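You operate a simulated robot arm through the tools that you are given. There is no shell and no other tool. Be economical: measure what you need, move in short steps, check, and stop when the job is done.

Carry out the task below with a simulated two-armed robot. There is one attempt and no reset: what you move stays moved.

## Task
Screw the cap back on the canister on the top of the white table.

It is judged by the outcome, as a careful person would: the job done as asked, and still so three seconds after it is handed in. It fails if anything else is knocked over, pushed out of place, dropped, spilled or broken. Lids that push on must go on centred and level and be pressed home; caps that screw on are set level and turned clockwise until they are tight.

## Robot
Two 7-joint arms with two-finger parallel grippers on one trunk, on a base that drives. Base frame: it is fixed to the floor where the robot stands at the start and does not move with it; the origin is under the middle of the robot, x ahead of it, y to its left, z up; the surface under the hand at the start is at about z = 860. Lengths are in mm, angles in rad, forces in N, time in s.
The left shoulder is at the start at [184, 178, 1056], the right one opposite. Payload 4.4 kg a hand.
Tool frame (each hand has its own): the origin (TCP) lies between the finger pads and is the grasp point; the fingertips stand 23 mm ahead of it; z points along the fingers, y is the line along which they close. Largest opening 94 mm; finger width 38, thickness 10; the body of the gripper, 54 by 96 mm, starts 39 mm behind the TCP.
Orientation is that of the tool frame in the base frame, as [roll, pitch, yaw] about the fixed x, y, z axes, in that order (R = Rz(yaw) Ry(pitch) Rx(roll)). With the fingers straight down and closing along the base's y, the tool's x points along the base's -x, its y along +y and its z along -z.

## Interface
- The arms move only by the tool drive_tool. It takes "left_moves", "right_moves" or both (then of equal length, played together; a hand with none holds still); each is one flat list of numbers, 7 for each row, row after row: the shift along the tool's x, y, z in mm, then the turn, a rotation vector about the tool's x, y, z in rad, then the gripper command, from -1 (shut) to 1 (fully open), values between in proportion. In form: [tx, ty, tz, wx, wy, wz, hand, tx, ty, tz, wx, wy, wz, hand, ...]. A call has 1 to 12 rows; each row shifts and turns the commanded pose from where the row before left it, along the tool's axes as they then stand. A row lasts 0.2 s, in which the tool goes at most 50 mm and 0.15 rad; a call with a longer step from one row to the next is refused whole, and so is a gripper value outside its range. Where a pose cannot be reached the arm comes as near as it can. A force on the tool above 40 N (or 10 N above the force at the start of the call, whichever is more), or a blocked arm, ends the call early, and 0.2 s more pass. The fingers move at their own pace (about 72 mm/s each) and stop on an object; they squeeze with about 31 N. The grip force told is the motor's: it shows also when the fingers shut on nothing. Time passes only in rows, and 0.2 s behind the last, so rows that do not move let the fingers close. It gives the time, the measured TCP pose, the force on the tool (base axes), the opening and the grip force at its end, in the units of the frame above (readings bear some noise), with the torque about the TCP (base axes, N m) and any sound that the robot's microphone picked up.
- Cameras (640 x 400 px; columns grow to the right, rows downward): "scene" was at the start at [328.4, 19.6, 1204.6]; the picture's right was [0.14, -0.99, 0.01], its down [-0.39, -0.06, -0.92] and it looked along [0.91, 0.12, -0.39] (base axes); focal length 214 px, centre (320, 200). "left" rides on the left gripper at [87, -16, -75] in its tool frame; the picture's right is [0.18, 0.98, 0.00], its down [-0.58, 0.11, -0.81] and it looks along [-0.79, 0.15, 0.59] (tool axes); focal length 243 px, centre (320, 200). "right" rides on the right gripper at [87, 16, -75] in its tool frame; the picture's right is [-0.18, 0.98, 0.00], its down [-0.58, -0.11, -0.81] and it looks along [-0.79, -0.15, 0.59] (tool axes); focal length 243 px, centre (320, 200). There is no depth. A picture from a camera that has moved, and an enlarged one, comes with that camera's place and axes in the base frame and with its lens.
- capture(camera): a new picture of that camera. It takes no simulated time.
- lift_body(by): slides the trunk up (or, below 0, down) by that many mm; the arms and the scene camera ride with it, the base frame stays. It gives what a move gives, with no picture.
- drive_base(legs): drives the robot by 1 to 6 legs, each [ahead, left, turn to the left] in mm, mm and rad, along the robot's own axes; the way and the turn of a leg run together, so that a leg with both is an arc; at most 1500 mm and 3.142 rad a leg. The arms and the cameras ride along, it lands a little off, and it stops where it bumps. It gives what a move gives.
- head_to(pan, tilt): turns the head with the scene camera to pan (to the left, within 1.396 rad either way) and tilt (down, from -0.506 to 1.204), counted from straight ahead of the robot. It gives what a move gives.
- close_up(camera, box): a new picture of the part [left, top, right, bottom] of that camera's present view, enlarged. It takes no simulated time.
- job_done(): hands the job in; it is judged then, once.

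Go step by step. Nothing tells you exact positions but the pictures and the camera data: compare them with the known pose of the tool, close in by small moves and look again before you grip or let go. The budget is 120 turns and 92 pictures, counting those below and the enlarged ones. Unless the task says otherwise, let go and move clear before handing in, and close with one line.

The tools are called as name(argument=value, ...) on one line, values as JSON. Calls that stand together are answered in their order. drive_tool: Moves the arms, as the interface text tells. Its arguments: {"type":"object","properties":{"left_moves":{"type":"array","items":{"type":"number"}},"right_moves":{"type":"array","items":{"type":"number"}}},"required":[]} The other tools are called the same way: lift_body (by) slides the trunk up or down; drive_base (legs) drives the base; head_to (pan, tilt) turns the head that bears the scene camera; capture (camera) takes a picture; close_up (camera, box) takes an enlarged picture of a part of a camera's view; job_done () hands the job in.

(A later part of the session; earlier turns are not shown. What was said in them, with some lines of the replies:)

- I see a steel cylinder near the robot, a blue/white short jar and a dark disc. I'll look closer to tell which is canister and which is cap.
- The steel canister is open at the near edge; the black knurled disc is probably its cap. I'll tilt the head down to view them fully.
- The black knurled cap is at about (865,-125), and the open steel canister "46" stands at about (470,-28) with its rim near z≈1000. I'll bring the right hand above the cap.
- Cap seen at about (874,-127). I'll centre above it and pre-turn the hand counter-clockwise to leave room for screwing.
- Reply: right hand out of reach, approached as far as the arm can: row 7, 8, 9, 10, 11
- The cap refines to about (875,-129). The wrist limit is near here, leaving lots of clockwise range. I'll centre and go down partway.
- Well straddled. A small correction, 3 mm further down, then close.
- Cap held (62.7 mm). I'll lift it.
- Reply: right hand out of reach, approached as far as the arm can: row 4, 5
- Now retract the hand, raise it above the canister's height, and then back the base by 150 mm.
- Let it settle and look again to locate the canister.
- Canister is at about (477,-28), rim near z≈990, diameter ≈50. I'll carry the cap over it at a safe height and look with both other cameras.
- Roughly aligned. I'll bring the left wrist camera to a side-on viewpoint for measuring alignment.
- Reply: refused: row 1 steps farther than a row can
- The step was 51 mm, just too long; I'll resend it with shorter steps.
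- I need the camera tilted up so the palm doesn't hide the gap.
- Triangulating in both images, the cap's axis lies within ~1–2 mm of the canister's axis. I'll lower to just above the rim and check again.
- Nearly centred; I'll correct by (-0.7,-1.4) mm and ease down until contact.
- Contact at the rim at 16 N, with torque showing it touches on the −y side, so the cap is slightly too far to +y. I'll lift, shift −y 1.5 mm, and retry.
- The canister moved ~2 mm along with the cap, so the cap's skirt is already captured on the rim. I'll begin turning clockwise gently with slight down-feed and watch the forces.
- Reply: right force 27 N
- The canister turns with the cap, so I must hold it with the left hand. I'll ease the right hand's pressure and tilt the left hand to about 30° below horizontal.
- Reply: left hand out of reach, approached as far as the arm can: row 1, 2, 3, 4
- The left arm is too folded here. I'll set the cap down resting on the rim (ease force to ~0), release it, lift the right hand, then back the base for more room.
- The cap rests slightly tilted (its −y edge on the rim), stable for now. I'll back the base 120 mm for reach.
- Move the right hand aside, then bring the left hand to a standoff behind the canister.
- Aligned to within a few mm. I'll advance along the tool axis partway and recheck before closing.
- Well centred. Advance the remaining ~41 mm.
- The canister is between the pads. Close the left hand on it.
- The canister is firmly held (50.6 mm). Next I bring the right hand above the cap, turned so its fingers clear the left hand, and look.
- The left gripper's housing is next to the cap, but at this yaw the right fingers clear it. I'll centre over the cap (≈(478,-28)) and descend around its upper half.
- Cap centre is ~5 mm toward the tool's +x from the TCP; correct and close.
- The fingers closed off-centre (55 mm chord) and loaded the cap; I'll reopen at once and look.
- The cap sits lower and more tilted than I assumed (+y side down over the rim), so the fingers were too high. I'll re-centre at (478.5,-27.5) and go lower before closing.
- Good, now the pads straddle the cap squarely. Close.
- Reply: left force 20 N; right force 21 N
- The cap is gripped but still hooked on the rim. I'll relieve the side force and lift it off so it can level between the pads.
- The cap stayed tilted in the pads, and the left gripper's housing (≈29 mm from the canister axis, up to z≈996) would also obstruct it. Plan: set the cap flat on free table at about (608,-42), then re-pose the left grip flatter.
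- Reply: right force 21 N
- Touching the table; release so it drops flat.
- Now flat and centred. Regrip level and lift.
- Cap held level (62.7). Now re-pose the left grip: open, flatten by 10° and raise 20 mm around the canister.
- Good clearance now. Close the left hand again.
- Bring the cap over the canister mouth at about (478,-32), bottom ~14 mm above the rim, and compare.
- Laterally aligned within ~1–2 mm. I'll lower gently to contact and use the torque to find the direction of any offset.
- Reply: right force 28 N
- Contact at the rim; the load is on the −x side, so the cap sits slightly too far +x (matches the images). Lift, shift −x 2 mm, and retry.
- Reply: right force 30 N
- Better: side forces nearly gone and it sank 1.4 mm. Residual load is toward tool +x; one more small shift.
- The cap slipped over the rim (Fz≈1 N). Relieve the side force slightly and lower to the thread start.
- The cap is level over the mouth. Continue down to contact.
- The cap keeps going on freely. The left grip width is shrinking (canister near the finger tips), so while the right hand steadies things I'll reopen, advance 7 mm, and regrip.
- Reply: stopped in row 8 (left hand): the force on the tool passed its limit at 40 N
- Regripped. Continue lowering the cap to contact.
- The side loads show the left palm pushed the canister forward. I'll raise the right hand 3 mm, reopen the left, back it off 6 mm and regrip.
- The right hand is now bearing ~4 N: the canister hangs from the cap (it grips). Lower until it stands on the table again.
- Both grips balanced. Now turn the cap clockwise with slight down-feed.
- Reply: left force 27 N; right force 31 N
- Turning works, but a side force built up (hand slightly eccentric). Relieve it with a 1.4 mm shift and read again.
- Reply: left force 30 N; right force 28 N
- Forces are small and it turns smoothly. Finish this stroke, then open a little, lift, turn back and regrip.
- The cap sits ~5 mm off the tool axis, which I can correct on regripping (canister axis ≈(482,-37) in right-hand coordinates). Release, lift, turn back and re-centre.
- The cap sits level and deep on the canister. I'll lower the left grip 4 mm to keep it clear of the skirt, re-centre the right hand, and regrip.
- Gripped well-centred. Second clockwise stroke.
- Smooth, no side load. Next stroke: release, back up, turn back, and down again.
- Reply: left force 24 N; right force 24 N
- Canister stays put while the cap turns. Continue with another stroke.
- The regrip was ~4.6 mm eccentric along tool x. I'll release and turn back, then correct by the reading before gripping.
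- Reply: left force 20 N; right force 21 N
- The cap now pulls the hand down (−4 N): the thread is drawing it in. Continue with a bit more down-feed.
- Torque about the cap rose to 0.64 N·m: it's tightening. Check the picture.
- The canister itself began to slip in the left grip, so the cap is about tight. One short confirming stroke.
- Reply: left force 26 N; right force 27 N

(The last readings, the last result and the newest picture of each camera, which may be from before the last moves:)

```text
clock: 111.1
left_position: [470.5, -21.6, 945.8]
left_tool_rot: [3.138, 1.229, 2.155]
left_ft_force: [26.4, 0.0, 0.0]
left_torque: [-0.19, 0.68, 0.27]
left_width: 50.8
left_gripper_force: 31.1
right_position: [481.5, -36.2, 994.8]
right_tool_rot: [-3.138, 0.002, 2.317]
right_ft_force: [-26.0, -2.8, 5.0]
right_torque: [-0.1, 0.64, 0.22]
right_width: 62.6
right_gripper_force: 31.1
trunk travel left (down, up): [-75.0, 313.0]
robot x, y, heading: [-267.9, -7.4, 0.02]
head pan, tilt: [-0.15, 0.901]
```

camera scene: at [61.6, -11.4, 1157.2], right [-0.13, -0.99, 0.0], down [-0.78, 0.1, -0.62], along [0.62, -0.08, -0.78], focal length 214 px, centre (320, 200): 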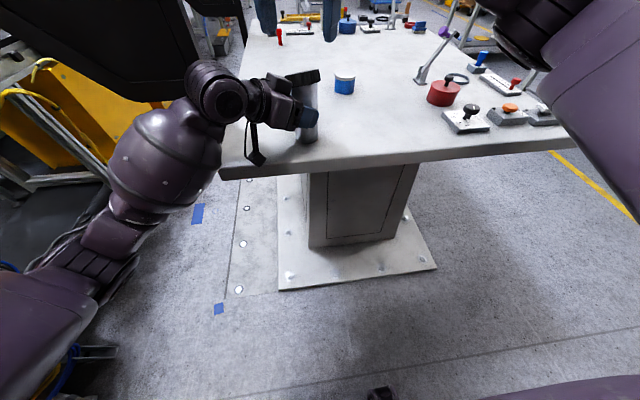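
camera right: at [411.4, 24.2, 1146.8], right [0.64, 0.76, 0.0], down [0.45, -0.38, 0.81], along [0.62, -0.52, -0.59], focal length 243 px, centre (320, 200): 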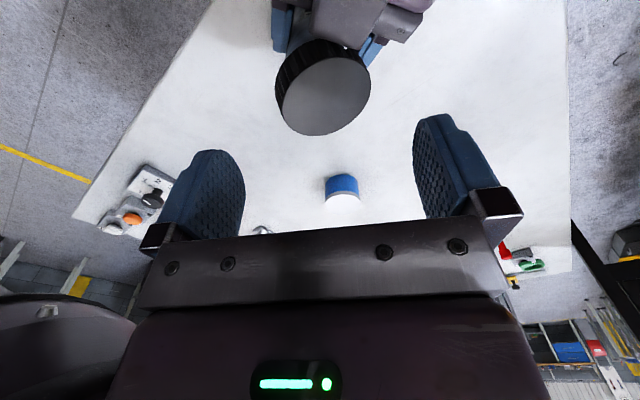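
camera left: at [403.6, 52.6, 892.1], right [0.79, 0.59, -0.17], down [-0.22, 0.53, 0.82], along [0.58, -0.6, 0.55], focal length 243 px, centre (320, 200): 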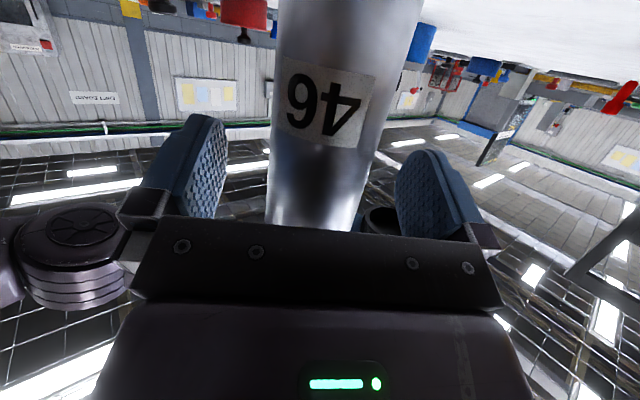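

drive_tool(right_moves=[1.4, -1.5, -0.3, 0, 0, 0, -1, 0, 0, 0, 0, 0, 0.1, -1, 0, 0, 0, 0, 0, 0.1, -1, 0, 0, 0, 0, 0, 0.1, -1, 0, 0, 0, 0, 0, 0.1, -1, 0, 0, 0, 0, 0, 0, -1])

close_up(camera="scene", box=[240, 40, 340, 140])

```text
clock: 112.5
left_position: [470.8, -21.9, 945.3]
left_tool_rot: [3.138, 1.23, 2.151]
left_ft_force: [-0.8, 2.2, 4.2]
left_torque: [0.18, 0.14, -0.89]
left_width: 48.0
left_gripper_force: 31.1
right_position: [479.1, -35.7, 996.9]
right_tool_rot: [3.142, 0.002, 1.916]
right_ft_force: [-1.6, -0.4, -1.5]
right_torque: [0.02, -0.01, 0.89]
right_width: 62.6
right_gripper_force: 30.8
trunk travel left (down, up): [-75.0, 313.0]
robot x, y, heading: [-274.9, -4.8, 0.015]
head pan, tilt: [-0.15, 0.901]
```

```text
4.00 times, centred on (290, 90) of scene
camera zoom: at [61.5, -11.1, 1157.2], right [-0.13, -0.99, 0.0], down [-0.78, 0.1, -0.62], along [0.62, -0.08, -0.78], focal length 858 px, centre (440, 640)
```

zoom: 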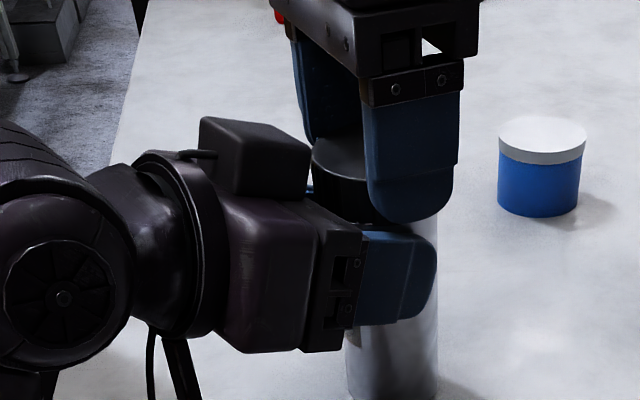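

Pure torque of 0.89 N·m with no side force and the canister slipping in the left grip: the cap is tight. Release the right hand and lift, then the left opens and backs straight out.

drive_tool(right_moves=[0, 0, 0, 0, 0, 0, 0.6, 0, 0, 0, 0, 0, 0, 0.6, 0, 0, -15, 0, 0, 0, 0.6, 0, 0, -30, 0, 0, 0, 0.6, 0, 0, -40, 0, 0, 0, 0.6, 0, 0, -40, 0, 0, 0, 0.6])

drive_tool(left_moves=[0, 0, 0, 0, 0, 0, 0.2, 0, 0, 0, 0, 0, 0, 0.6, 0, 0, 0, 0, 0, 0, 1, 0, 0, 0, 0, 0, 0, 1, 0, 0, -15, 0, 0, 0, 1, 0, 0, -30, 0, 0, 0, 1, 0, 0, -40, 0, 0, 0, 1, 0, 0, -40, 0, 0, 0, 1, 0, 0, 0, 0, 0, 0, 1])

close_up(camera="scene", box=[240, 50, 360, 150])

```text
clock: 113.9
left_position: [471.8, -21.6, 946.6]
left_tool_rot: [3.137, 1.228, 2.151]
left_ft_force: [-2.9, 1.9, 4.9]
left_torque: [0.17, 0.29, 0.04]
left_width: 47.8
left_gripper_force: 31.2
right_position: [479.8, -31.6, 1121.8]
right_tool_rot: [-3.141, 0.003, 1.919]
right_ft_force: [0.6, -0.5, 0.4]
right_torque: [-0.02, 0.01, 0.0]
right_width: 75.5
right_gripper_force: 0.0
trunk travel left (down, up): [-75.0, 313.0]
robot x, y, heading: [-269.1, -3.3, 0.017]
head pan, tilt: [-0.15, 0.901]
```

```text
clock: 115.9
left_position: [407.7, 74.1, 986.4]
left_tool_rot: [-3.14, 1.226, 2.157]
left_ft_force: [0.6, 0.9, -0.4]
left_torque: [-0.02, -0.01, 0.03]
left_width: 93.6
left_gripper_force: 0.1
right_position: [481.9, -32.7, 1119.5]
right_tool_rot: [-3.141, 0.003, 1.916]
right_ft_force: [0.9, -0.4, 0.4]
right_torque: [-0.01, -0.05, 0.0]
right_width: 75.2
right_gripper_force: 0.1
trunk travel left (down, up): [-75.0, 313.0]
robot x, y, heading: [-270.2, -4.9, 0.017]
head pan, tilt: [-0.15, 0.901]
```

```text
4.00 times, centred on (300, 100) of scene
camera zoom: at [62.2, -11.5, 1156.9], right [-0.13, -0.99, 0.0], down [-0.78, 0.1, -0.62], along [0.62, -0.08, -0.78], focal length 858 px, centre (400, 600)
```

zoom: 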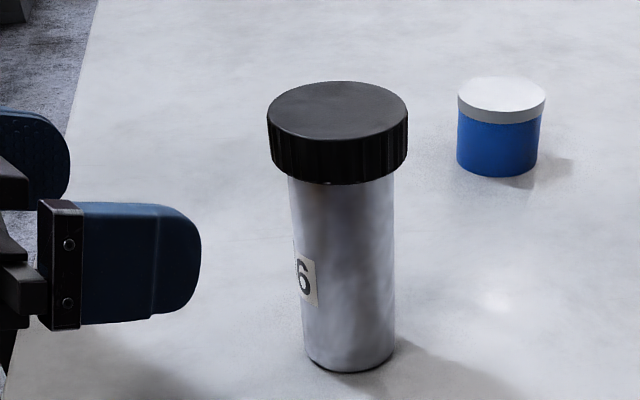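

The canister stands upright with the cap level and seated, and both hands are clear of it. Handing in.

job_done()

```text
The job is handed in.
```

The cap is screwed back on the canister: it sits level and turned clockwise until the torque peaked at 0.89 N·m and the canister began to slip in the left gripper. The canister stands upright on the table, shifted a few millimetres and turned a little from where it started, with both hands clear of it.
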